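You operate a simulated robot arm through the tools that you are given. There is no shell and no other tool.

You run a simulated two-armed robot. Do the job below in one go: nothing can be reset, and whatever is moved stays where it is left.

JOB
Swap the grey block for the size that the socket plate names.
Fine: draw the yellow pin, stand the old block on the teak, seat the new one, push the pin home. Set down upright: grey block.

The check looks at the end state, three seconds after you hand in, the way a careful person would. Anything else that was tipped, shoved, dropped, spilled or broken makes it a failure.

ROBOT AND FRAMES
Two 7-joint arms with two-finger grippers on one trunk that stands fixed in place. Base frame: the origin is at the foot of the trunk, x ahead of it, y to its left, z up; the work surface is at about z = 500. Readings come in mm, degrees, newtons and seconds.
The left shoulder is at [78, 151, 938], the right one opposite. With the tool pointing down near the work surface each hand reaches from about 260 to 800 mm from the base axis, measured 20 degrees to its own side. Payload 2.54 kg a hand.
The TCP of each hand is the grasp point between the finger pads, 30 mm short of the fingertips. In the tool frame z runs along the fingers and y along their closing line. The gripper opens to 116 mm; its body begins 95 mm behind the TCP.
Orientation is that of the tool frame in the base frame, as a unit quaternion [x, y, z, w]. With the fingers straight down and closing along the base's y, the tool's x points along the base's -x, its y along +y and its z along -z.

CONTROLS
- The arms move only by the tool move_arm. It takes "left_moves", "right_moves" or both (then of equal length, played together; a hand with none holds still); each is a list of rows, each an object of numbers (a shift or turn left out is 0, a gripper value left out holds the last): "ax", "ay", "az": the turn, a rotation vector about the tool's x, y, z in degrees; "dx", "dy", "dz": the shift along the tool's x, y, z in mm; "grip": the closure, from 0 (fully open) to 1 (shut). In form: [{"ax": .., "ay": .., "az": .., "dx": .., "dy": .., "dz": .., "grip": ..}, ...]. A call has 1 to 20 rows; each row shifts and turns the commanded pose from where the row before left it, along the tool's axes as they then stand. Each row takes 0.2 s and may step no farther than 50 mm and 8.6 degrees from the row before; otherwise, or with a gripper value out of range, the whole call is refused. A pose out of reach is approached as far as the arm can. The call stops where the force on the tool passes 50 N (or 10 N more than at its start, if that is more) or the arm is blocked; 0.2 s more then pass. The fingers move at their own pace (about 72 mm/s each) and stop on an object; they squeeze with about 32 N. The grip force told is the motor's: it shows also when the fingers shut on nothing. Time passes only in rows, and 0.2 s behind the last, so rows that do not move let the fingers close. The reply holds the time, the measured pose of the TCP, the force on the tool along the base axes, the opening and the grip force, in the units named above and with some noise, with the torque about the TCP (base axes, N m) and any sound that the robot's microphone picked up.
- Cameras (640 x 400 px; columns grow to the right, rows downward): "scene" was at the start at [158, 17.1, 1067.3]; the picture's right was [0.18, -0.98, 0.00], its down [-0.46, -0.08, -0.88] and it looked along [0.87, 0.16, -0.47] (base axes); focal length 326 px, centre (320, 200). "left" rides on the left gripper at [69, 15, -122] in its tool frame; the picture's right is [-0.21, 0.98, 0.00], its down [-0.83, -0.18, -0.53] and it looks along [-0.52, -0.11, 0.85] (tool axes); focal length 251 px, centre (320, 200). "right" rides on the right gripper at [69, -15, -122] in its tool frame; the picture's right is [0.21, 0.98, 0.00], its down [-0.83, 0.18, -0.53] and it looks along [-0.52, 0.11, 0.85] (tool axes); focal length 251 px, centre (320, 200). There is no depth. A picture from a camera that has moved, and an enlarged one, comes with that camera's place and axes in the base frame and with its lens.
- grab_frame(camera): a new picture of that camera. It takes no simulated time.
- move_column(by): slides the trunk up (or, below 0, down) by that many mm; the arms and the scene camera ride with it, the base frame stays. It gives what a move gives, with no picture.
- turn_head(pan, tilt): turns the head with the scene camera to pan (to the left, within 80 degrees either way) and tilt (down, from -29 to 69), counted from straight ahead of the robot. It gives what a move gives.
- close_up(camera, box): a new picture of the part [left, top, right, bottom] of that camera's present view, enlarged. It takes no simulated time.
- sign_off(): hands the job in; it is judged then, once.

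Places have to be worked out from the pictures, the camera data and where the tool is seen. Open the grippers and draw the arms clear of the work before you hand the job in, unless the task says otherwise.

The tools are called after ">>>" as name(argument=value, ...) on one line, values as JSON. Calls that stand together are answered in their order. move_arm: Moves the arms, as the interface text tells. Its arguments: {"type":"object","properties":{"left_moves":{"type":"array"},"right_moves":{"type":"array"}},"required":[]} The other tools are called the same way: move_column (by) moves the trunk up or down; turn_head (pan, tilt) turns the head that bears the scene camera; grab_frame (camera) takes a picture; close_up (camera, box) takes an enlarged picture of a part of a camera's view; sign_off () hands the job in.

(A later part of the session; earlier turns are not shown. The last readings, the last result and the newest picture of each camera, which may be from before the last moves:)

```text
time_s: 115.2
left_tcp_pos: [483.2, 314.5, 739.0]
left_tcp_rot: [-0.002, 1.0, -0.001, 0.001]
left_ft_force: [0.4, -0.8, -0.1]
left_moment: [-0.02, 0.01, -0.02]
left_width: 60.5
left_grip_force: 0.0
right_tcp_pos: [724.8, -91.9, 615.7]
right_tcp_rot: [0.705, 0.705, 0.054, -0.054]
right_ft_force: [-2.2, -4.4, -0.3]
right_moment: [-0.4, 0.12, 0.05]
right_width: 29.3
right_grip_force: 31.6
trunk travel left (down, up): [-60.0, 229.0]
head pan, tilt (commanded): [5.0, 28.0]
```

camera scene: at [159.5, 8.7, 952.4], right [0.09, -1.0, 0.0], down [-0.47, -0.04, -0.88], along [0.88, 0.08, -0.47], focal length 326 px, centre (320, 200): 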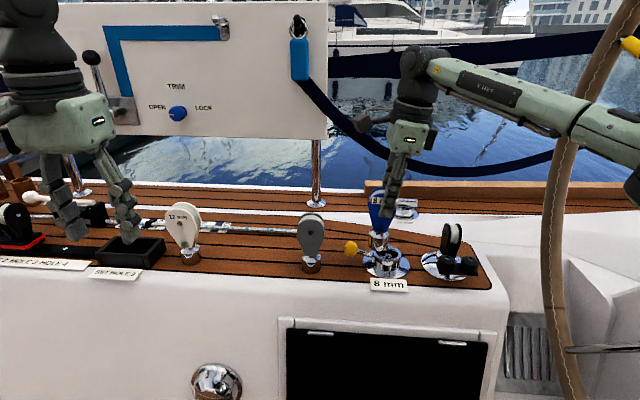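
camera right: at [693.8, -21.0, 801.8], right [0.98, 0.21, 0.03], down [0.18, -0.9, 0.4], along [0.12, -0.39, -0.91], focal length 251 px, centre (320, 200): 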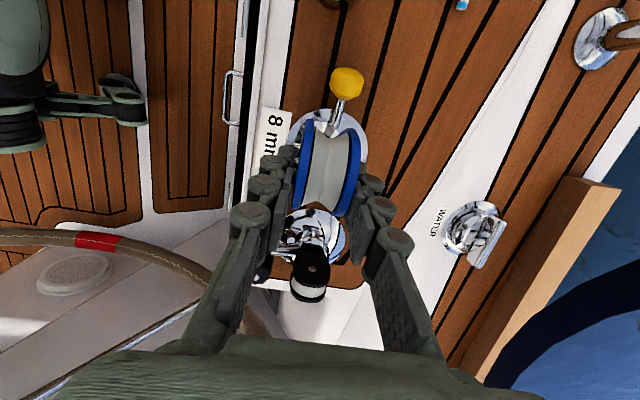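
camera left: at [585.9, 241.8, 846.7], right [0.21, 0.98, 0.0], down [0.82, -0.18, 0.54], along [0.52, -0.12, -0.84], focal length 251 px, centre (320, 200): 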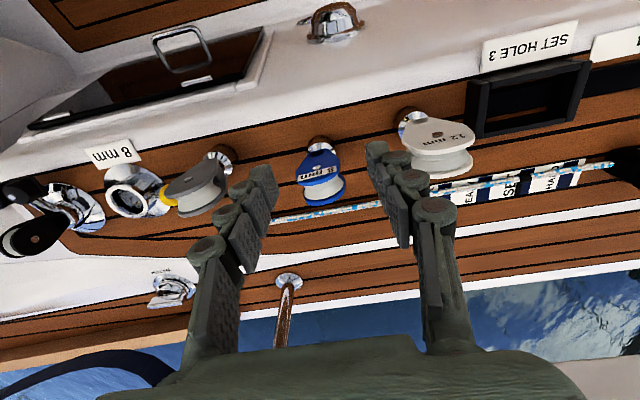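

The side loads have dropped, at z≈615.7. I ease 0.8 mm more towards -y and press down another 2 mm.

>>> move_arm(right_moves=[{"dx": -0.8, "dy": -0.3}, {"dx": -0.15, "dz": 1}, {"dx": -0.15, "dz": 1}, {}])

>>> close_up(camera="scene", box=[355, 190, 415, 270])

```text
time_s: 116.2
left_tcp_pos: [482.8, 314.7, 737.7]
left_tcp_rot: [-0.001, 1.0, -0.001, 0.001]
left_ft_force: [0.0, -0.3, 0.5]
left_moment: [-0.01, -0.01, 0.01]
left_width: 60.3
left_grip_force: 0.1
right_tcp_pos: [724.6, -92.3, 615.6]
right_tcp_rot: [0.705, 0.705, 0.055, -0.052]
right_ft_force: [-6.3, -2.4, 9.7]
right_moment: [-0.01, 0.41, 0.11]
right_width: 29.2
right_grip_force: 31.7
trunk travel left (down, up): [-60.0, 229.0]
head pan, tilt (commanded): [5.0, 28.0]
```

```text
5.00 times, centred on (385, 230) of scene
camera zoom: at [158.2, 8.8, 952.9], right [0.09, -1.0, 0.0], down [-0.47, -0.04, -0.88], along [0.88, 0.08, -0.47], focal length 1630 px, centre (-5, 50)
```

zoom: 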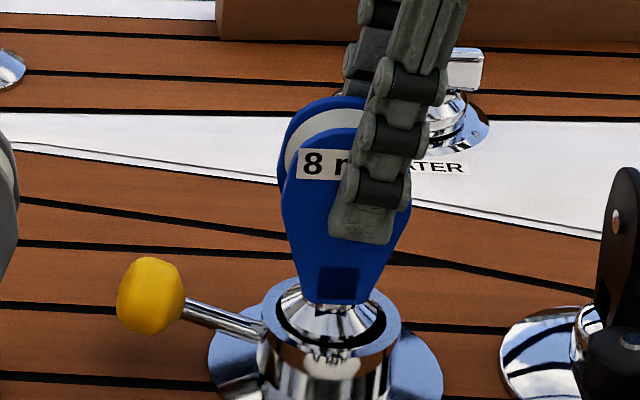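

The push reads 9.7 N down at z=615.6, the expected seated height. I relax the push and the small x load, then open the fingers.

>>> move_arm(right_moves=[{"dy": -0.8, "dz": -1}, {}, {"grip": 0.45}, {}, {}])

>>> close_up(camera="scene", box=[345, 170, 425, 280])

>>> close_up(camera="right", box=[220, 30, 420, 230])

```text
time_s: 117.5
left_tcp_pos: [483.5, 315.5, 739.8]
left_tcp_rot: [-0.002, 1.0, -0.001, 0.001]
left_ft_force: [-0.6, -0.5, -0.2]
left_moment: [-0.02, -0.02, -0.04]
left_width: 60.3
left_grip_force: 0.0
right_tcp_pos: [723.6, -93.7, 614.0]
right_tcp_rot: [0.705, 0.705, 0.053, -0.053]
right_ft_force: [-0.7, 0.9, -0.3]
right_moment: [-0.01, 0.0, 0.0]
right_width: 63.6
right_grip_force: 0.2
trunk travel left (down, up): [-60.0, 229.0]
head pan, tilt (commanded): [5.0, 28.0]
```

```text
3.64 times, centred on (385, 225) of scene
camera zoom: at [159.2, 8.8, 952.5], right [0.09, -1.0, 0.0], down [-0.47, -0.04, -0.88], along [0.88, 0.08, -0.47], focal length 1186 px, centre (84, 109)
```

zoom: 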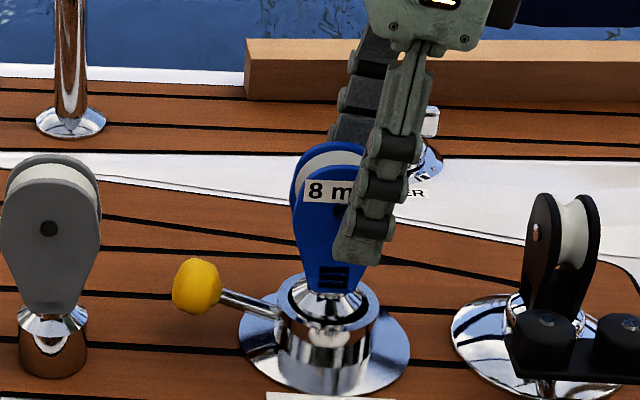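

```text
2.00 times, centred on (320, 130) of right
camera zoom: at [710.1, -44.2, 745.3], right [0.98, 0.21, 0.03], down [0.18, -0.9, 0.4], along [0.12, -0.39, -0.91], focal length 503 px, centre (320, 340)
```

zoom: 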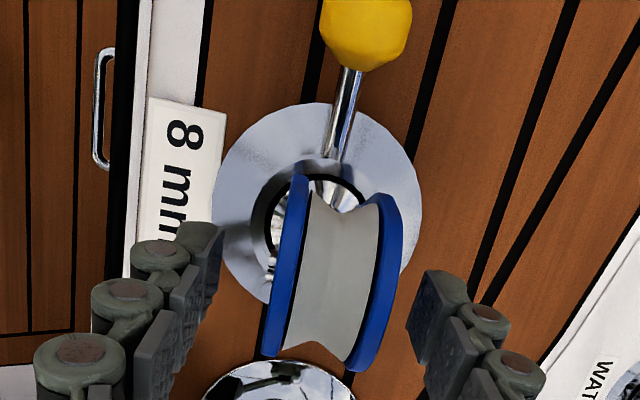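

Blue sits upright in the socket. I raise the right hand straight up clear of it.

>>> move_arm(right_moves=[{"dx": 4.5, "dz": -29.7}, {"dx": 5.3, "dz": -34.6}, {"dx": 5.3, "dz": -34.6}, {}])

>>> grab_frame(camera="scene")

>>> grab_frame(camera="right")

```text
time_s: 118.5
left_tcp_pos: [484.5, 315.7, 737.6]
left_tcp_rot: [-0.001, 1.0, -0.001, 0.001]
left_ft_force: [-0.3, -0.2, -0.5]
left_moment: [0.02, 0.0, -0.01]
left_width: 60.4
left_grip_force: 0.1
right_tcp_pos: [724.5, -93.5, 713.5]
right_tcp_rot: [0.705, 0.705, 0.053, -0.053]
right_ft_force: [-0.5, 0.7, 0.0]
right_moment: [0.04, 0.0, -0.02]
right_width: 63.8
right_grip_force: 0.0
trunk travel left (down, up): [-60.0, 229.0]
head pan, tilt (commanded): [5.0, 28.0]
```

```text
taken
camera scene: at [159.1, 8.8, 952.5], right [0.09, -1.0, 0.0], down [-0.47, -0.04, -0.88], along [0.88, 0.08, -0.47], focal length 326 px, centre (320, 200)
```

scene: 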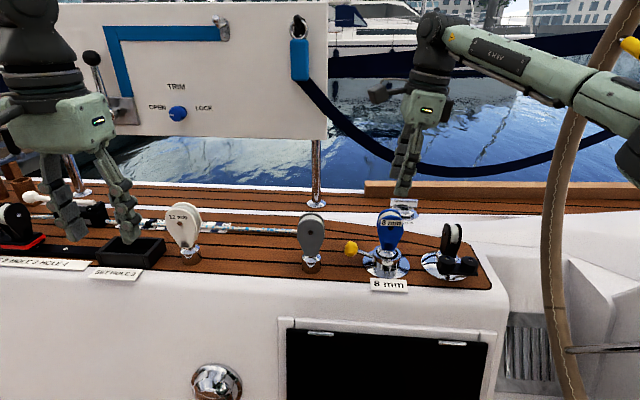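

```text
taken
camera right: at [710.3, -43.5, 845.2], right [0.98, 0.21, 0.03], down [0.18, -0.9, 0.4], along [0.12, -0.39, -0.91], focal length 251 px, centre (320, 200)
```

right: 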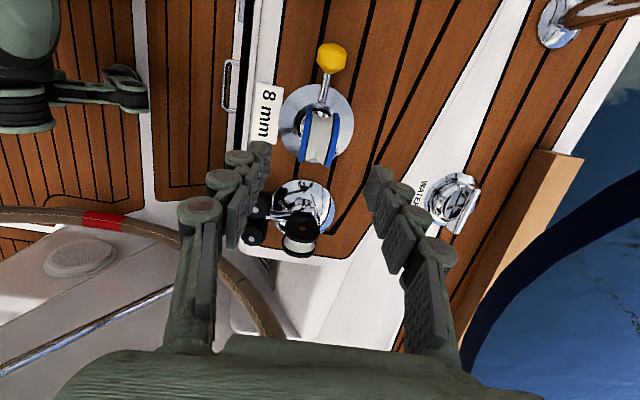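

Blue stays seated upright. For the pin, the hand's camera bracket would now clash with grey at y=72, so I'll first move grey further along the teak to about y=140. I bring the right hand over grey.

>>> move_arm(right_moves=[{"dx": 32.5, "dy": -5.4, "dz": 5.6}, {"dx": 32.5, "dy": -5.4, "dz": 5.6}, {"dx": 32.5, "dy": -5.4, "dz": 5.6}, {"dx": 32.5, "dy": -5.4, "dz": 5.6}, {"dx": 32.5, "dy": -5.4, "dz": 5.6}, {}])

>>> grab_frame(camera="right")

>>> grab_frame(camera="scene")

```text
time_s: 119.8
left_tcp_pos: [484.3, 316.6, 738.2]
left_tcp_rot: [-0.001, 1.0, -0.001, 0.001]
left_ft_force: [0.6, 0.1, 0.4]
left_moment: [-0.01, -0.03, -0.01]
left_width: 60.2
left_grip_force: 0.1
right_tcp_pos: [696.1, 72.1, 711.7]
right_tcp_rot: [0.705, 0.705, 0.054, -0.052]
right_ft_force: [-0.4, 0.2, -0.1]
right_moment: [-0.01, -0.02, -0.01]
right_width: 63.9
right_grip_force: 0.1
trunk travel left (down, up): [-60.0, 229.0]
head pan, tilt (commanded): [5.0, 28.0]
```

```text
taken
camera right: at [683.5, 122.1, 842.5], right [0.98, 0.21, 0.03], down [0.18, -0.9, 0.4], along [0.12, -0.39, -0.91], focal length 251 px, centre (320, 200)
```

right: 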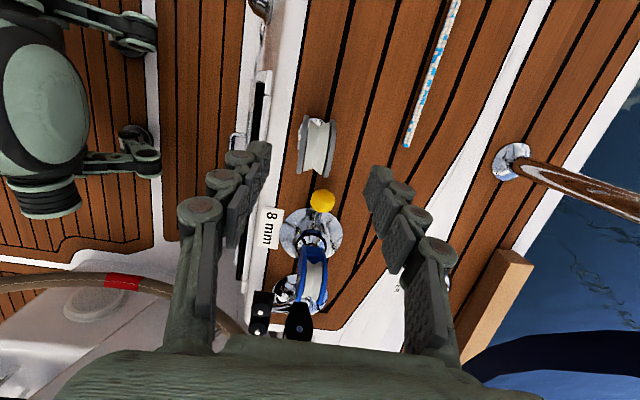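

```text
taken
camera scene: at [159.1, 8.9, 952.5], right [0.09, -1.0, 0.0], down [-0.47, -0.04, -0.88], along [0.88, 0.08, -0.47], focal length 326 px, centre (320, 200)
```

scene: 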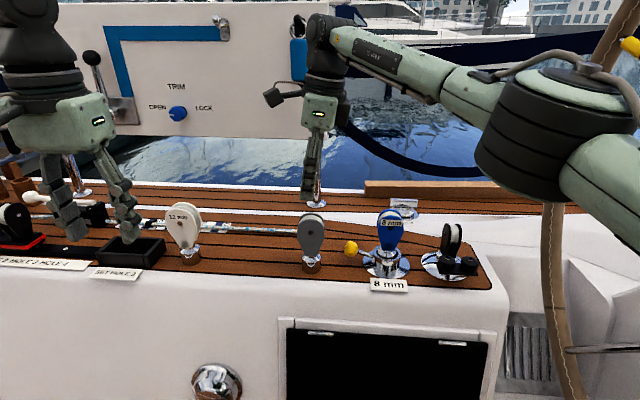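

I zoom in on grey to align before descending.

>>> close_up(camera="right", box=[270, 100, 370, 200])

>>> close_up(camera="scene", box=[270, 190, 410, 290])

```text
4.00 times, centred on (320, 150) of right
camera zoom: at [683.5, 122.1, 842.5], right [0.98, 0.21, 0.03], down [0.18, -0.9, 0.4], along [0.12, -0.39, -0.91], focal length 1006 px, centre (320, 400)
```

zoom: 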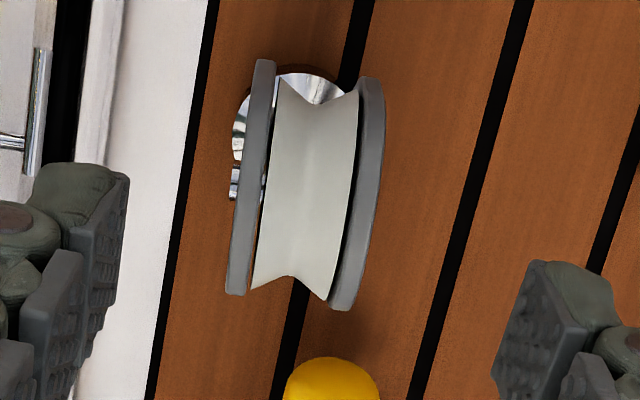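

```text
4.00 times, centred on (340, 240) of scene
camera zoom: at [159.1, 8.9, 952.5], right [0.09, -1.0, 0.0], down [-0.47, -0.04, -0.88], along [0.88, 0.08, -0.47], focal length 1304 px, centre (240, 40)
```

zoom: 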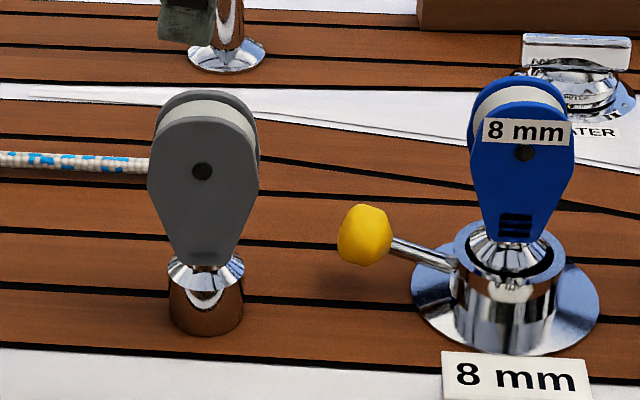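

Grey is centred near (696,75) and turned about 5° relative to the hand. I turn the hand 4° to match and descend around it to the grip height.

>>> move_arm(right_moves=[{"az": -4}, {"dx": -4.5, "dy": -0.3, "dz": 34}, {"dx": -4.5, "dy": -0.3, "dz": 34}, {"dx": -4.5, "dy": -0.3, "dz": 34}, {}])

>>> close_up(camera="right", box=[220, 60, 420, 260])

>>> close_up(camera="scene", box=[240, 150, 380, 290])

```text
time_s: 121.0
left_tcp_pos: [484.0, 315.1, 737.4]
left_tcp_rot: [-0.002, 1.0, 0.0, 0.001]
left_ft_force: [0.1, -0.1, 0.4]
left_moment: [0.0, 0.0, -0.01]
left_width: 60.4
left_grip_force: 0.0
right_tcp_pos: [696.4, 74.3, 608.3]
right_tcp_rot: [0.68, 0.729, 0.056, -0.051]
right_ft_force: [1.0, 0.1, -0.2]
right_moment: [0.01, 0.0, -0.02]
right_width: 63.7
right_grip_force: 0.0
trunk travel left (down, up): [-60.0, 229.0]
head pan, tilt (commanded): [5.0, 28.0]
```

```text
2.00 times, centred on (320, 160) of right
camera zoom: at [677.1, 123.8, 739.0], right [0.96, 0.28, 0.04], down [0.24, -0.88, 0.41], along [0.15, -0.38, -0.91], focal length 503 px, centre (320, 280)
```

zoom: 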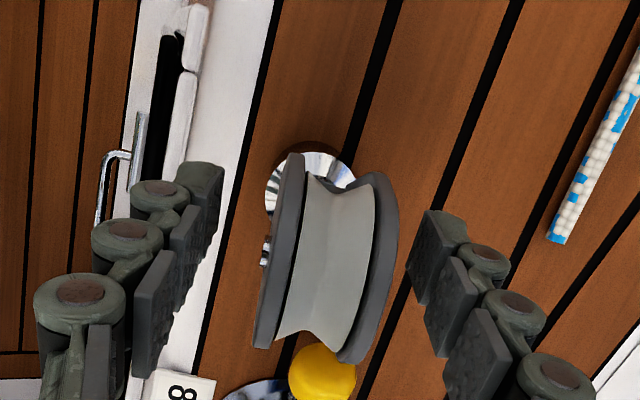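

```text
2.86 times, centred on (310, 220) of scene
camera zoom: at [159.2, 8.8, 952.5], right [0.09, -1.0, 0.0], down [-0.47, -0.04, -0.88], along [0.88, 0.08, -0.47], focal length 932 px, centre (349, 143)
```

zoom: 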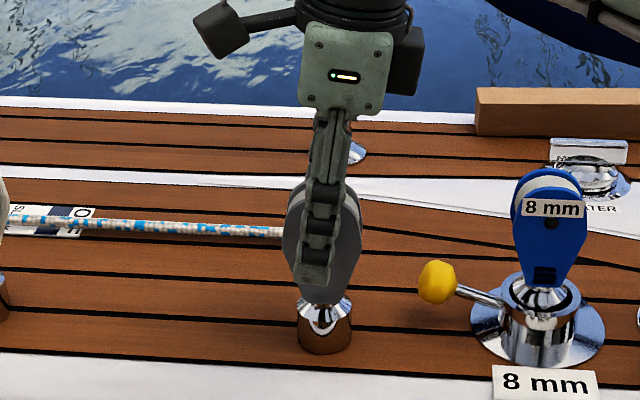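

The grey block sits about 4 mm towards +x of the tool centre. I shift by 3.5 mm, close and lift.

>>> move_arm(right_moves=[{"dy": 3.5}, {"grip": 0.7}, {}, {"grip": 1.0}, {}, {}])

>>> close_up(camera="right", box=[220, 60, 420, 260])

```text
time_s: 122.5
left_tcp_pos: [483.3, 314.4, 737.8]
left_tcp_rot: [-0.001, 1.0, -0.002, 0.001]
left_ft_force: [0.6, 0.1, 0.3]
left_moment: [0.0, 0.01, -0.01]
left_width: 60.2
left_grip_force: 0.0
right_tcp_pos: [700.6, 74.9, 608.5]
right_tcp_rot: [0.68, 0.73, 0.055, -0.051]
right_ft_force: [-0.6, -1.4, -0.3]
right_moment: [-0.03, 0.02, -0.03]
right_width: 29.4
right_grip_force: 31.9
trunk travel left (down, up): [-60.0, 229.0]
head pan, tilt (commanded): [5.0, 28.0]
```

```text
2.00 times, centred on (320, 160) of right
camera zoom: at [681.3, 123.3, 739.3], right [0.96, 0.28, 0.04], down [0.24, -0.88, 0.41], along [0.15, -0.38, -0.91], focal length 503 px, centre (320, 280)
```

zoom: 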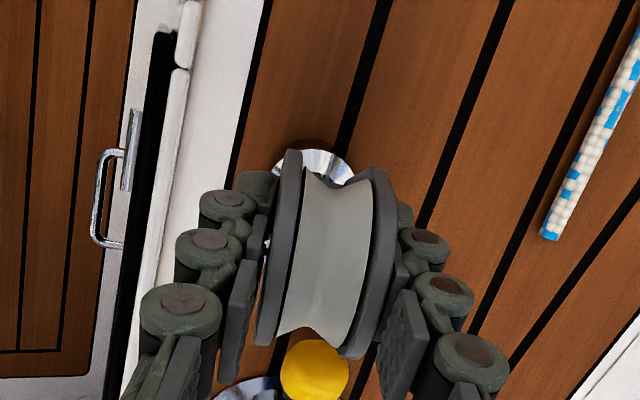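

Gripped at 29.4 mm. I lift 20 mm and carry grey to about (690,138).

>>> move_arm(right_moves=[{"dx": 1.5, "dz": -9.9}, {"dx": 1.5, "dz": -9.9}, {"dx": 15.7, "dy": -1.65, "dz": 2.4}, {"dx": 15.7, "dy": -1.65, "dz": 2.4}, {"dx": 15.7, "dy": -1.65, "dz": 2.4}, {"dx": 15.7, "dy": -1.65, "dz": 2.4}, {}])

>>> close_up(camera="scene", box=[200, 150, 340, 290])

```text
time_s: 124.0
left_tcp_pos: [483.7, 314.6, 737.7]
left_tcp_rot: [-0.001, 1.0, 0.0, 0.001]
left_ft_force: [-0.3, -0.4, -0.1]
left_moment: [0.0, 0.02, -0.02]
left_width: 60.1
left_grip_force: 0.0
right_tcp_pos: [689.6, 137.2, 628.7]
right_tcp_rot: [0.681, 0.729, 0.054, -0.052]
right_ft_force: [0.6, 0.1, -3.9]
right_moment: [0.01, 0.03, 0.01]
right_width: 29.1
right_grip_force: 32.4
trunk travel left (down, up): [-60.0, 229.0]
head pan, tilt (commanded): [5.0, 28.0]
```

```text
2.86 times, centred on (270, 220) of scene
camera zoom: at [159.4, 9.0, 952.5], right [0.09, -1.0, 0.0], down [-0.47, -0.04, -0.88], along [0.88, 0.08, -0.47], focal length 932 px, centre (463, 143)
```

zoom: 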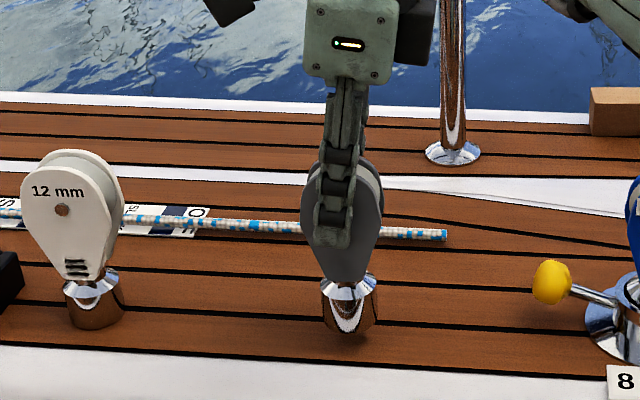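

Grey hangs over clear teak. I lower it to just above contact, then by small steps.

>>> move_arm(right_moves=[{"dx": -1.3, "dz": 8.4}, {"dx": -1.3, "dz": 8.4}, {}, {"dx": -0.15, "dz": 1}, {"dx": -0.15, "dz": 1}, {}])

```text
time_s: 125.5
left_tcp_pos: [484.0, 315.6, 738.4]
left_tcp_rot: [-0.002, 1.0, -0.001, 0.0]
left_ft_force: [0.9, 0.4, -0.2]
left_moment: [0.02, 0.01, 0.0]
left_width: 60.3
left_grip_force: 0.0
right_tcp_pos: [690.7, 136.4, 610.2]
right_tcp_rot: [0.681, 0.729, 0.055, -0.052]
right_ft_force: [-0.7, -0.2, -3.9]
right_moment: [0.02, 0.0, 0.0]
right_width: 29.1
right_grip_force: 32.1
trunk travel left (down, up): [-60.0, 229.0]
head pan, tilt (commanded): [5.0, 28.0]
```

Still hanging at z≈610. I continue down in 1 mm steps.

>>> move_arm(right_moves=[{"dx": -0.15, "dz": 1}, {"dx": -0.15, "dz": 1}, {"dx": -0.15, "dz": 1}, {}])

```text
time_s: 126.5
left_tcp_pos: [483.6, 314.2, 739.6]
left_tcp_rot: [-0.001, 1.0, -0.001, 0.002]
left_ft_force: [0.2, -0.4, -0.1]
left_moment: [0.01, -0.05, -0.01]
left_width: 60.2
left_grip_force: 0.0
right_tcp_pos: [690.9, 136.7, 608.4]
right_tcp_rot: [0.68, 0.729, 0.056, -0.05]
right_ft_force: [-1.0, -3.2, 8.8]
right_moment: [-0.11, 0.3, 0.09]
right_width: 29.5
right_grip_force: 32.4
trunk travel left (down, up): [-60.0, 229.0]
head pan, tilt (commanded): [5.0, 28.0]
```

Grey stands on the teak (8.8 N push). I ease off 1 mm, open the fingers, and check it.

>>> move_arm(right_moves=[{"dx": 0.15, "dz": -1}, {}, {"grip": 0.45}, {}, {}])

>>> close_up(camera="scene", box=[200, 150, 340, 290])

```text
time_s: 127.7
left_tcp_pos: [482.8, 314.4, 738.9]
left_tcp_rot: [-0.002, 1.0, -0.002, 0.001]
left_ft_force: [-0.1, 0.7, 0.3]
left_moment: [-0.04, -0.03, 0.02]
left_width: 60.4
left_grip_force: 0.1
right_tcp_pos: [689.6, 135.8, 608.1]
right_tcp_rot: [0.68, 0.729, 0.056, -0.051]
right_ft_force: [0.1, 0.0, -1.1]
right_moment: [0.01, 0.01, 0.0]
right_width: 63.9
right_grip_force: 0.1
trunk travel left (down, up): [-60.0, 229.0]
head pan, tilt (commanded): [5.0, 28.0]
```

```text
2.86 times, centred on (270, 220) of scene
camera zoom: at [159.2, 8.8, 952.5], right [0.09, -1.0, 0.0], down [-0.47, -0.04, -0.88], along [0.88, 0.08, -0.47], focal length 932 px, centre (463, 143)
```

zoom: 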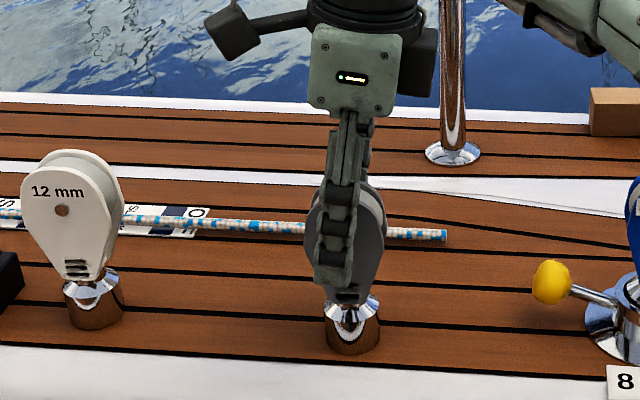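

Grey stands upright at its new spot. I withdraw the hand upwards and towards -y, sliding parallel to the cheeks so as to stay within reach.

>>> move_arm(right_moves=[{"dx": -5.9, "dy": -0.5, "dz": -11}, {"dx": -11.8, "dy": -1.05, "dz": -22}, {"dx": -11.8, "dy": -1.05, "dz": -22}, {"dx": -11.8, "dy": -1.05, "dz": -22}, {"dx": -11.8, "dy": -1.05, "dz": -22}, {}])

>>> grab_frame(camera="scene")

>>> grab_frame(camera="right")

```text
time_s: 129.1
left_tcp_pos: [483.2, 313.5, 739.5]
left_tcp_rot: [-0.002, 1.0, -0.001, 0.001]
left_ft_force: [0.0, -0.1, 0.6]
left_moment: [0.01, -0.01, -0.01]
left_width: 60.1
left_grip_force: 0.1
right_tcp_pos: [688.1, 66.9, 697.8]
right_tcp_rot: [0.681, 0.729, 0.056, -0.051]
right_ft_force: [0.8, 0.1, 0.1]
right_moment: [0.0, -0.01, 0.02]
right_width: 63.8
right_grip_force: 0.2
trunk travel left (down, up): [-60.0, 229.0]
head pan, tilt (commanded): [5.0, 28.0]
```

```text
taken
camera scene: at [159.1, 8.7, 952.5], right [0.09, -1.0, 0.0], down [-0.47, -0.04, -0.88], along [0.88, 0.08, -0.47], focal length 326 px, centre (320, 200)
```

scene: 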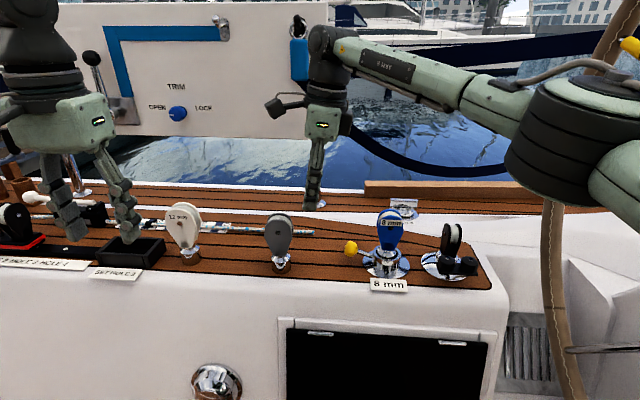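

```text
taken
camera right: at [669.1, 116.7, 828.6], right [0.96, 0.28, 0.04], down [0.24, -0.88, 0.41], along [0.15, -0.38, -0.91], focal length 251 px, centre (320, 200)
```

right: 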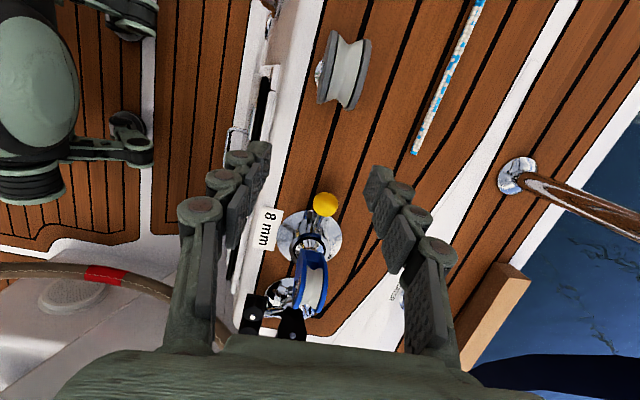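

Everything stands as intended. Now the pin: I take close-ups of the drawn knob to locate it.

>>> close_up(camera="right", box=[270, 170, 380, 280])

>>> close_up(camera="scene", box=[330, 200, 430, 300])

```text
3.64 times, centred on (325, 225) of right
camera zoom: at [669.1, 116.7, 828.6], right [0.96, 0.28, 0.04], down [0.24, -0.88, 0.41], along [0.15, -0.38, -0.91], focal length 914 px, centre (302, 109)
```

zoom: 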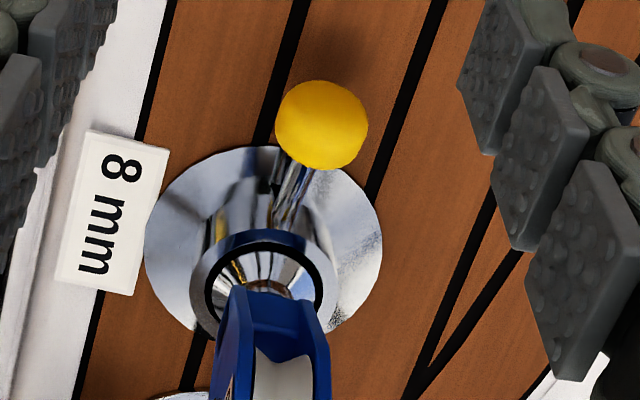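

```text
4.00 times, centred on (380, 250) of scene
camera zoom: at [159.1, 8.7, 952.5], right [0.09, -1.0, 0.0], down [-0.47, -0.04, -0.88], along [0.88, 0.08, -0.47], focal length 1304 px, centre (80, 0)
```

zoom: 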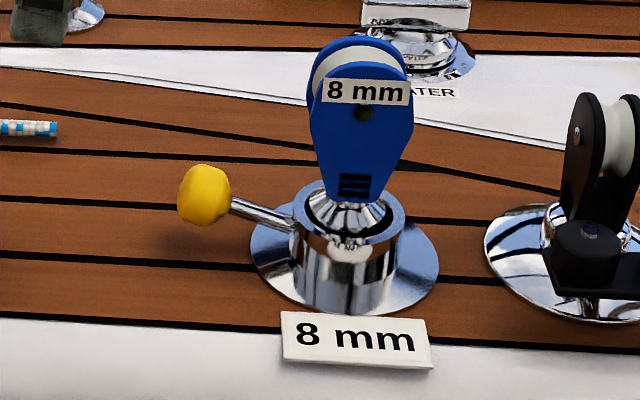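

The knob is at about (725,-6,534) and hasn't moved since it was drawn. I shift to (692,15,695) and take up the earlier pin pose: fingers closing along x, 10° lean towards +y and 15° forward.

>>> move_arm(right_moves=[{"dx": -26, "dy": 0.3, "dz": -2.4}, {"dx": -26, "dy": 0.3, "dz": -2.4}, {"ay": -6.2}, {"ay": -6.2}, {"ay": -6.2}, {"ax": 0.7, "az": 3.94}, {"ax": -7.5}, {"ax": -7.5, "grip": 0.6}, {}])

>>> grab_frame(camera="right")

>>> grab_frame(camera="scene")

```text
time_s: 131.1
left_tcp_pos: [484.3, 315.5, 738.6]
left_tcp_rot: [-0.002, 1.0, -0.001, 0.001]
left_ft_force: [0.0, -0.6, 0.5]
left_moment: [-0.01, 0.0, 0.02]
left_width: 60.2
left_grip_force: 0.1
right_tcp_pos: [692.2, 17.9, 693.5]
right_tcp_rot: [0.691, 0.705, 0.035, 0.157]
right_ft_force: [0.3, -0.7, 0.6]
right_moment: [0.0, 0.0, -0.02]
right_width: 46.5
right_grip_force: 0.0
trunk travel left (down, up): [-60.0, 229.0]
head pan, tilt (commanded): [5.0, 28.0]
```

```text
taken
camera right: at [646.8, 105.0, 793.7], right [0.94, 0.25, 0.22], down [0.03, -0.72, 0.7], along [0.34, -0.65, -0.68], focal length 251 px, centre (320, 200)
```

right: 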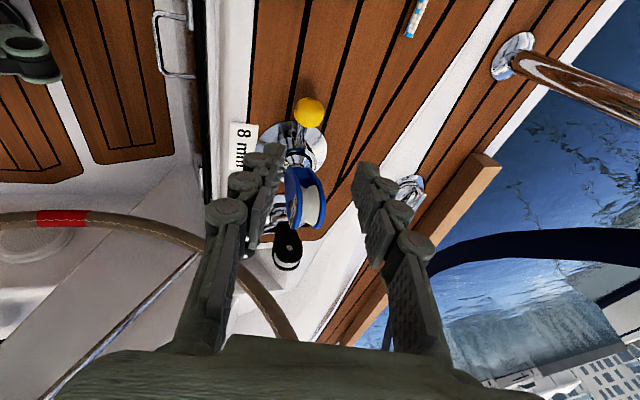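

```text
taken
camera scene: at [159.1, 8.7, 952.5], right [0.09, -1.0, 0.0], down [-0.47, -0.04, -0.88], along [0.88, 0.08, -0.47], focal length 326 px, centre (320, 200)
```

scene: 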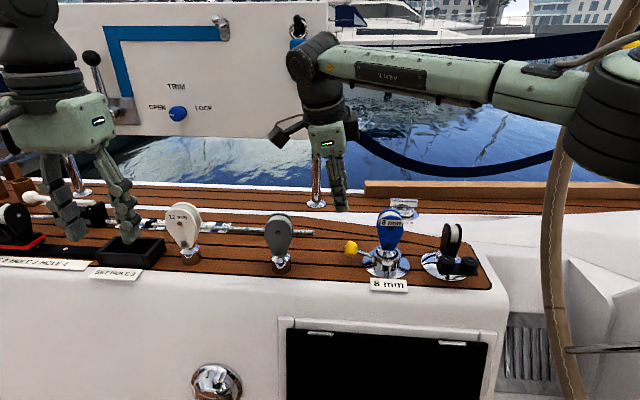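

The pose is reached and the knob measures (725,-7.6,535). I correct the sideways offset and advance 96 mm of the 143 mm.

>>> move_arm(right_moves=[{"dx": 0.8, "dy": -4, "dz": 32}, {"dx": 0.8, "dy": -4, "dz": 32}, {"dx": 0.8, "dy": -4, "dz": 32}, {}])

>>> close_up(camera="right", box=[220, 60, 420, 210])

>>> close_up(camera="scene", box=[260, 170, 420, 290])

```text
time_s: 132.1
left_tcp_pos: [483.8, 314.4, 739.1]
left_tcp_rot: [-0.002, 1.0, 0.0, 0.0]
left_ft_force: [-0.8, 0.3, 0.0]
left_moment: [0.01, 0.03, 0.0]
left_width: 60.5
left_grip_force: 0.1
right_tcp_pos: [707.5, 1.7, 600.6]
right_tcp_rot: [0.691, 0.705, 0.036, 0.156]
right_ft_force: [0.1, 0.0, 0.0]
right_moment: [0.0, -0.03, -0.01]
right_width: 46.6
right_grip_force: 0.0
trunk travel left (down, up): [-60.0, 229.0]
head pan, tilt (commanded): [5.0, 28.0]
```

```text
2.67 times, centred on (320, 135) of right
camera zoom: at [661.5, 89.8, 699.7], right [0.94, 0.25, 0.22], down [0.03, -0.72, 0.7], along [0.34, -0.65, -0.68], focal length 670 px, centre (320, 373)
```

zoom: 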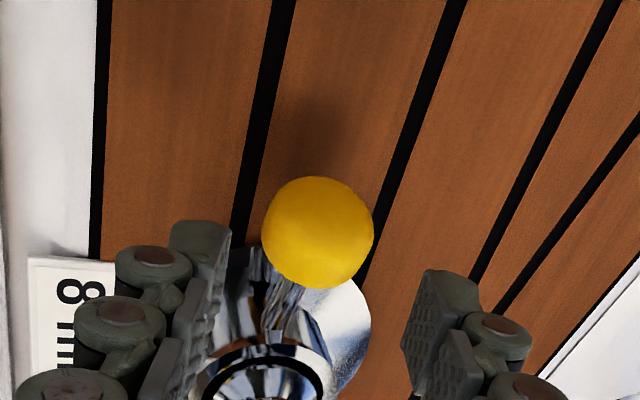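

```text
3.33 times, centred on (340, 230) of scene
camera zoom: at [159.3, 8.8, 952.5], right [0.09, -1.0, 0.0], down [-0.47, -0.04, -0.88], along [0.88, 0.08, -0.47], focal length 1087 px, centre (253, 100)
```

zoom: 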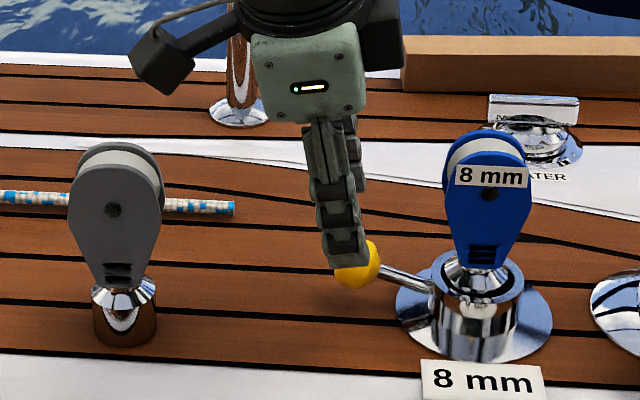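

The fingers are lined up on the knob within a millimetre. I advance the remaining 48 mm.

>>> move_arm(right_moves=[{"dx": 0.5, "dy": -0.3, "dz": 20}, {"dx": 0.5, "dy": -0.3, "dz": 18}, {"dx": 0.4, "dy": -0.2, "dz": 10.5}, {}])

>>> close_up(camera="right", box=[220, 80, 420, 230])

>>> close_up(camera="scene", box=[260, 170, 420, 290])

```text
time_s: 133.1
left_tcp_pos: [483.0, 315.0, 738.0]
left_tcp_rot: [-0.001, 1.0, -0.001, 0.0]
left_ft_force: [-0.5, 0.3, -0.3]
left_moment: [-0.02, 0.0, -0.02]
left_width: 60.4
left_grip_force: 0.0
right_tcp_pos: [720.8, -4.0, 555.9]
right_tcp_rot: [0.69, 0.705, 0.036, 0.157]
right_ft_force: [0.0, -0.9, 0.4]
right_moment: [0.03, -0.04, -0.03]
right_width: 46.3
right_grip_force: 0.0
trunk travel left (down, up): [-60.0, 229.0]
head pan, tilt (commanded): [5.0, 28.0]
```

```text
2.67 times, centred on (320, 155) of right
camera zoom: at [674.1, 83.9, 654.0], right [0.94, 0.25, 0.22], down [0.03, -0.72, 0.7], along [0.34, -0.65, -0.68], focal length 670 px, centre (320, 320)
```

zoom: 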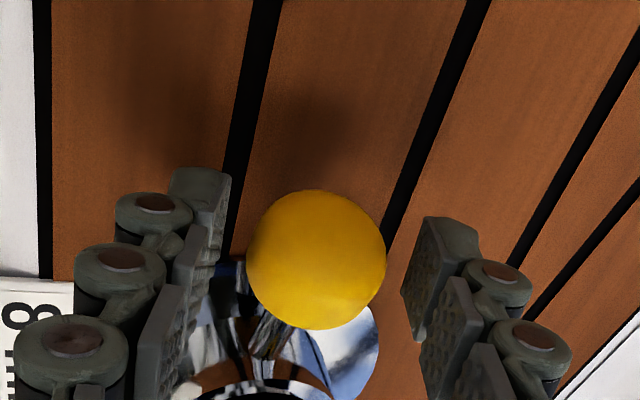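

```text
3.33 times, centred on (340, 230) of scene
camera zoom: at [159.2, 8.8, 952.5], right [0.09, -1.0, 0.0], down [-0.47, -0.04, -0.88], along [0.88, 0.08, -0.47], focal length 1087 px, centre (253, 100)
```

zoom: 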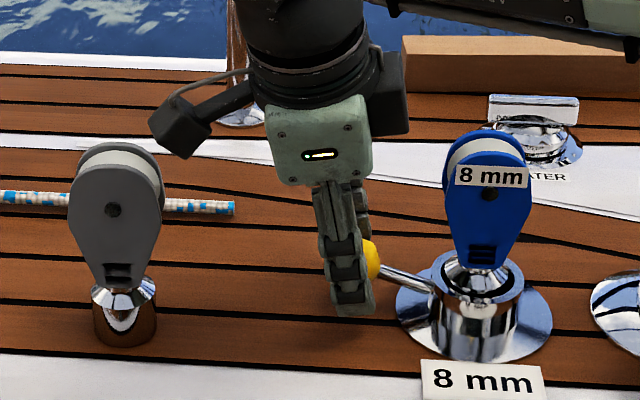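

The knob lies between the pads. I close on it.

>>> move_arm(right_moves=[{"grip": 0.85}, {"grip": 1.0}, {}, {}])

```text
time_s: 134.1
left_tcp_pos: [482.7, 316.0, 738.7]
left_tcp_rot: [-0.002, 1.0, -0.001, 0.001]
left_ft_force: [-1.2, 0.5, -0.2]
left_moment: [-0.02, -0.01, 0.03]
left_width: 60.2
left_grip_force: 0.0
right_tcp_pos: [721.4, -3.9, 555.3]
right_tcp_rot: [0.691, 0.705, 0.035, 0.156]
right_ft_force: [-2.1, -0.2, -0.3]
right_moment: [0.13, 0.35, -0.65]
right_width: 31.7
right_grip_force: 44.7
trunk travel left (down, up): [-60.0, 229.0]
head pan, tilt (commanded): [5.0, 28.0]
```

Gripped at 31.7 mm, nearly load-free. I push the pin in along its downward slope towards -y, 8 mm first.

>>> move_arm(right_moves=[{"dx": -3.53, "dy": -0.45, "dz": 1.83}, {"dx": -3.53, "dy": -0.45, "dz": 1.83}, {}])

>>> close_up(camera="scene", box=[310, 190, 430, 290])

```text
time_s: 134.8
left_tcp_pos: [484.5, 314.0, 737.2]
left_tcp_rot: [-0.001, 1.0, -0.001, 0.001]
left_ft_force: [-0.3, -0.8, -0.3]
left_moment: [-0.01, -0.05, 0.0]
left_width: 60.3
left_grip_force: 0.0
right_tcp_pos: [718.9, -10.8, 551.9]
right_tcp_rot: [0.691, 0.705, 0.035, 0.157]
right_ft_force: [1.0, -1.1, 1.6]
right_moment: [0.45, 0.23, -0.42]
right_width: 32.0
right_grip_force: 45.5
trunk travel left (down, up): [-60.0, 229.0]
head pan, tilt (commanded): [5.0, 28.0]
```

```text
4.00 times, centred on (370, 240) of scene
camera zoom: at [159.0, 8.7, 952.6], right [0.09, -1.0, 0.0], down [-0.47, -0.04, -0.88], along [0.88, 0.08, -0.47], focal length 1304 px, centre (120, 40)
```

zoom: 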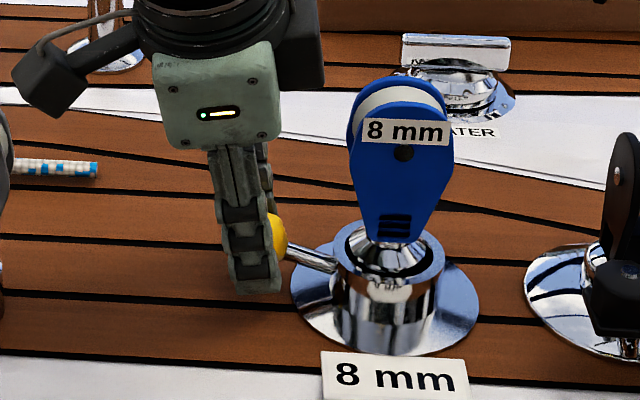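

The pin slides in with almost no resistance. I push another 10 mm.

>>> move_arm(right_moves=[{"dx": -3.53, "dy": -0.45, "dz": 1.83}, {"dx": -3.53, "dy": -0.45, "dz": 1.83}, {"dx": -1.77, "dy": -0.22, "dz": 0.92}, {}])

>>> close_up(camera="scene", box=[310, 190, 430, 290])

```text
time_s: 135.8
left_tcp_pos: [484.1, 313.2, 738.4]
left_tcp_rot: [-0.002, 1.0, -0.002, 0.001]
left_ft_force: [0.0, -0.8, -0.2]
left_moment: [-0.03, 0.01, -0.01]
left_width: 60.2
left_grip_force: 0.0
right_tcp_pos: [720.3, -20.8, 548.8]
right_tcp_rot: [0.691, 0.705, 0.036, 0.158]
right_ft_force: [7.8, -0.2, 2.9]
right_moment: [-0.02, 0.18, -0.62]
right_width: 32.2
right_grip_force: 44.9
trunk travel left (down, up): [-60.0, 229.0]
head pan, tilt (commanded): [5.0, 28.0]
```

```text
4.00 times, centred on (370, 240) of scene
camera zoom: at [159.1, 8.8, 952.6], right [0.09, -1.0, 0.0], down [-0.47, -0.04, -0.88], along [0.88, 0.08, -0.47], focal length 1304 px, centre (120, 40)
```

zoom: 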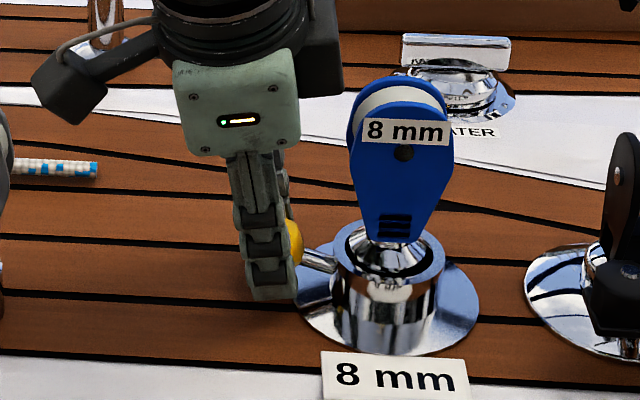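

17 mm pushed. I ease 0.8 mm towards +x and push on in 2 mm steps until it stops.

>>> move_arm(right_moves=[{"dx": -1.77, "dy": 0.55, "dz": 1.1}, {"dx": -1.77, "dy": -0.22, "dz": 0.92}, {}])

```text
time_s: 136.7
left_tcp_pos: [482.8, 316.3, 738.0]
left_tcp_rot: [-0.001, 1.0, -0.001, 0.002]
left_ft_force: [-0.2, -0.3, -0.3]
left_moment: [0.02, 0.01, 0.02]
left_width: 60.3
left_grip_force: 0.1
right_tcp_pos: [719.2, -21.1, 547.8]
right_tcp_rot: [0.689, 0.707, 0.038, 0.156]
right_ft_force: [8.5, 16.0, 8.6]
right_moment: [0.17, 0.12, -0.4]
right_width: 31.7
right_grip_force: 45.1
trunk travel left (down, up): [-60.0, 229.0]
head pan, tilt (commanded): [5.0, 28.0]
```

A 16 N stop is felt at y≈-21, just where the knob sat originally. I look closely to compare with its original home position.

>>> close_up(camera="scene", box=[310, 190, 430, 290])

>>> close_up(camera="right", box=[220, 80, 420, 230])

```text
4.00 times, centred on (370, 240) of scene
camera zoom: at [158.8, 9.2, 952.7], right [0.09, -1.0, 0.0], down [-0.47, -0.04, -0.88], along [0.88, 0.08, -0.47], focal length 1304 px, centre (120, 40)
```

zoom: 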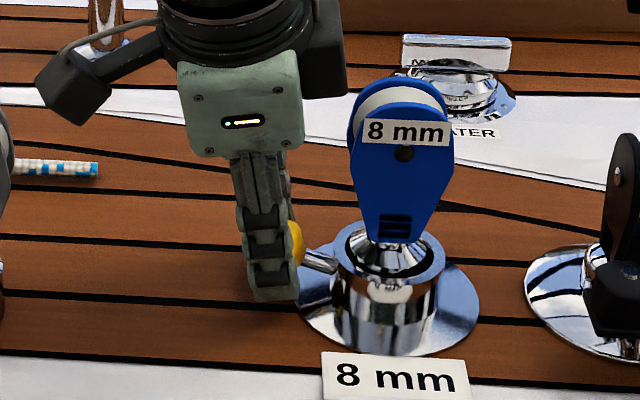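

```text
2.67 times, centred on (320, 155) of right
camera zoom: at [673.2, 65.4, 648.1], right [0.94, 0.26, 0.23], down [0.03, -0.72, 0.69], along [0.34, -0.65, -0.68], focal length 670 px, centre (320, 320)
```

zoom: 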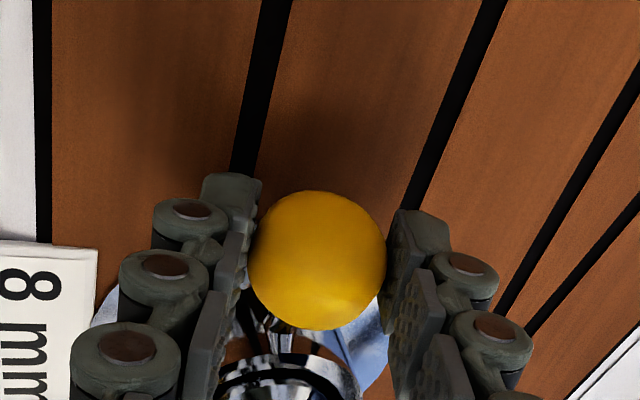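

The knob-to-socket spacing matches the original home position. I press 3 mm more to make sure it's fully home.

>>> move_arm(right_moves=[{"dx": -1.4, "dy": 0.3, "dz": 0.9}, {"dx": -1.4, "dy": -0.1, "dz": 0.8}, {}])

>>> close_up(camera="scene", box=[310, 190, 430, 290])

```text
time_s: 137.4
left_tcp_pos: [482.8, 315.7, 737.7]
left_tcp_rot: [-0.001, 1.0, -0.002, 0.002]
left_ft_force: [0.6, 0.1, 0.2]
left_moment: [0.0, 0.01, 0.0]
left_width: 60.2
left_grip_force: 0.0
right_tcp_pos: [721.4, -23.0, 547.6]
right_tcp_rot: [0.689, 0.707, 0.04, 0.154]
right_ft_force: [-1.1, 30.4, 12.2]
right_moment: [0.57, 0.31, -0.33]
right_width: 31.9
right_grip_force: 44.5
trunk travel left (down, up): [-60.0, 229.0]
head pan, tilt (commanded): [5.0, 28.0]
```

```text
4.00 times, centred on (370, 240) of scene
camera zoom: at [158.2, 9.6, 952.8], right [0.09, -1.0, 0.0], down [-0.47, -0.04, -0.88], along [0.88, 0.08, -0.47], focal length 1304 px, centre (120, 40)
```

zoom: 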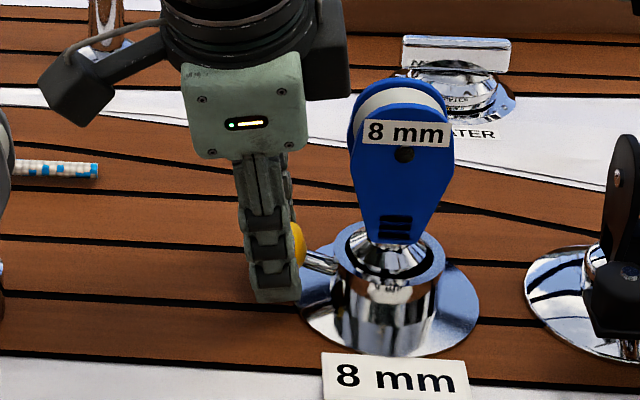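

It takes 30 N without moving further: the pin is home. I relax the push and open the fingers.

>>> move_arm(right_moves=[{"dx": 2.2, "dy": 0.2, "dz": -1.1}, {}, {"grip": 0.6}, {}, {}])

>>> close_up(camera="scene", box=[310, 190, 430, 290])

>>> close_up(camera="right", box=[220, 80, 420, 230])

```text
time_s: 138.7
left_tcp_pos: [483.4, 315.2, 738.4]
left_tcp_rot: [-0.001, 1.0, -0.002, 0.002]
left_ft_force: [0.2, -0.4, -0.2]
left_moment: [0.01, 0.02, 0.02]
left_width: 60.2
left_grip_force: 0.1
right_tcp_pos: [720.9, -26.8, 545.6]
right_tcp_rot: [0.691, 0.705, 0.035, 0.157]
right_ft_force: [0.5, -0.2, 0.3]
right_moment: [0.0, -0.02, -0.02]
right_width: 46.4
right_grip_force: 0.1
trunk travel left (down, up): [-60.0, 229.0]
head pan, tilt (commanded): [5.0, 28.0]
```

```text
4.00 times, centred on (370, 240) of scene
camera zoom: at [159.2, 8.8, 952.5], right [0.09, -1.0, 0.0], down [-0.47, -0.04, -0.88], along [0.88, 0.08, -0.47], focal length 1304 px, centre (120, 40)
```

zoom: 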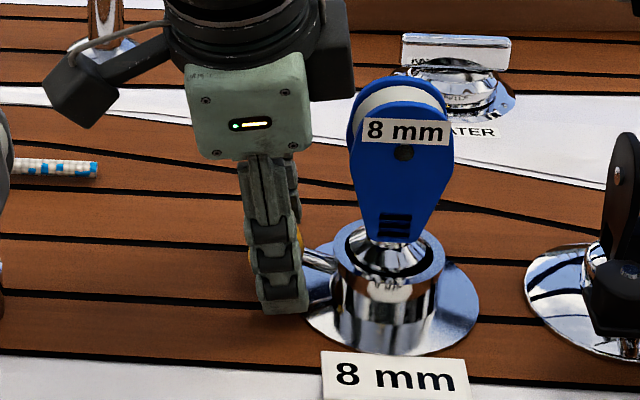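

```text
2.67 times, centred on (320, 155) of right
camera zoom: at [674.8, 61.6, 645.6], right [0.94, 0.25, 0.22], down [0.03, -0.72, 0.7], along [0.34, -0.65, -0.68], focal length 670 px, centre (320, 320)
```

zoom: 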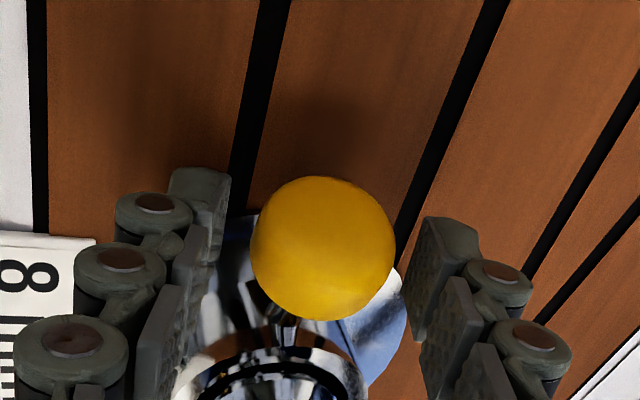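

The knob is free of the pads. I withdraw the right hand back along its axis, up and clear.

>>> move_arm(right_moves=[{"dz": -25}, {"dz": -40}, {"dz": -40}, {"dz": -40}, {}])

>>> grab_frame(camera="scene")

>>> close_up(camera="scene", box=[330, 190, 430, 290])

>>> grab_frame(camera="right")

```text
time_s: 139.8
left_tcp_pos: [482.2, 315.2, 738.2]
left_tcp_rot: [-0.002, 1.0, -0.001, 0.001]
left_ft_force: [-0.2, -0.5, 0.1]
left_moment: [-0.03, -0.05, 0.02]
left_width: 60.5
left_grip_force: 0.1
right_tcp_pos: [682.8, -3.1, 680.7]
right_tcp_rot: [0.691, 0.705, 0.035, 0.156]
right_ft_force: [-0.1, -0.4, 0.4]
right_moment: [0.05, 0.0, 0.01]
right_width: 46.4
right_grip_force: 0.0
trunk travel left (down, up): [-60.0, 229.0]
head pan, tilt (commanded): [5.0, 28.0]
```

```text
taken
camera scene: at [159.0, 8.8, 952.5], right [0.09, -1.0, 0.0], down [-0.47, -0.04, -0.88], along [0.88, 0.08, -0.47], focal length 326 px, centre (320, 200)
```

scene: 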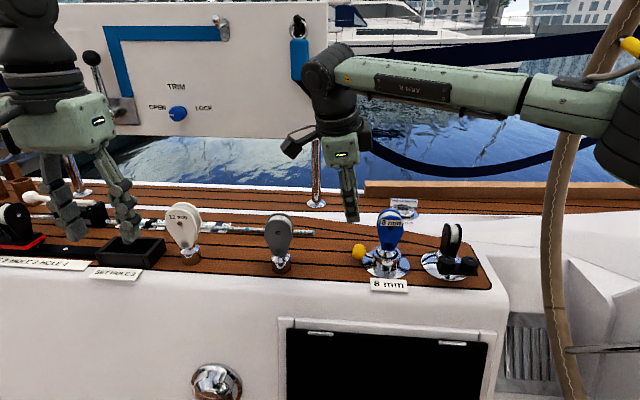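

```text
4.00 times, centred on (380, 240) of scene
camera zoom: at [159.0, 8.8, 952.5], right [0.09, -1.0, 0.0], down [-0.47, -0.04, -0.88], along [0.88, 0.08, -0.47], focal length 1304 px, centre (80, 40)
```

zoom: 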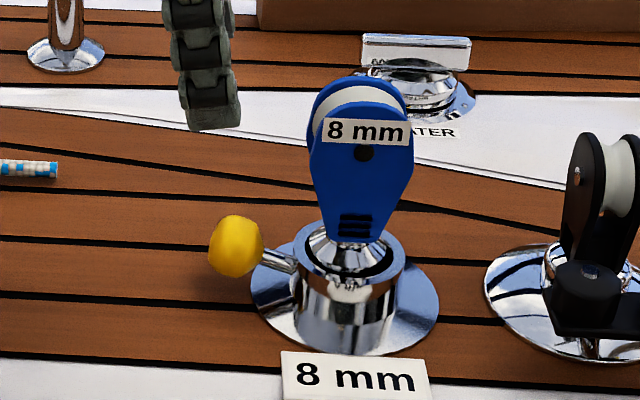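

```text
taken
camera right: at [635.7, 84.5, 780.9], right [0.94, 0.25, 0.22], down [0.03, -0.72, 0.7], along [0.34, -0.65, -0.68], focal length 251 px, centre (320, 200)
```

right: 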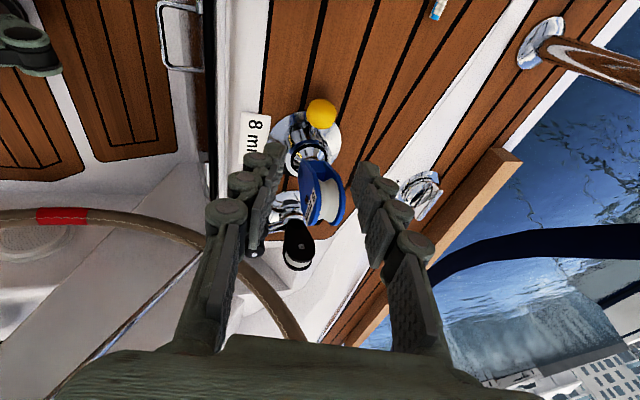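

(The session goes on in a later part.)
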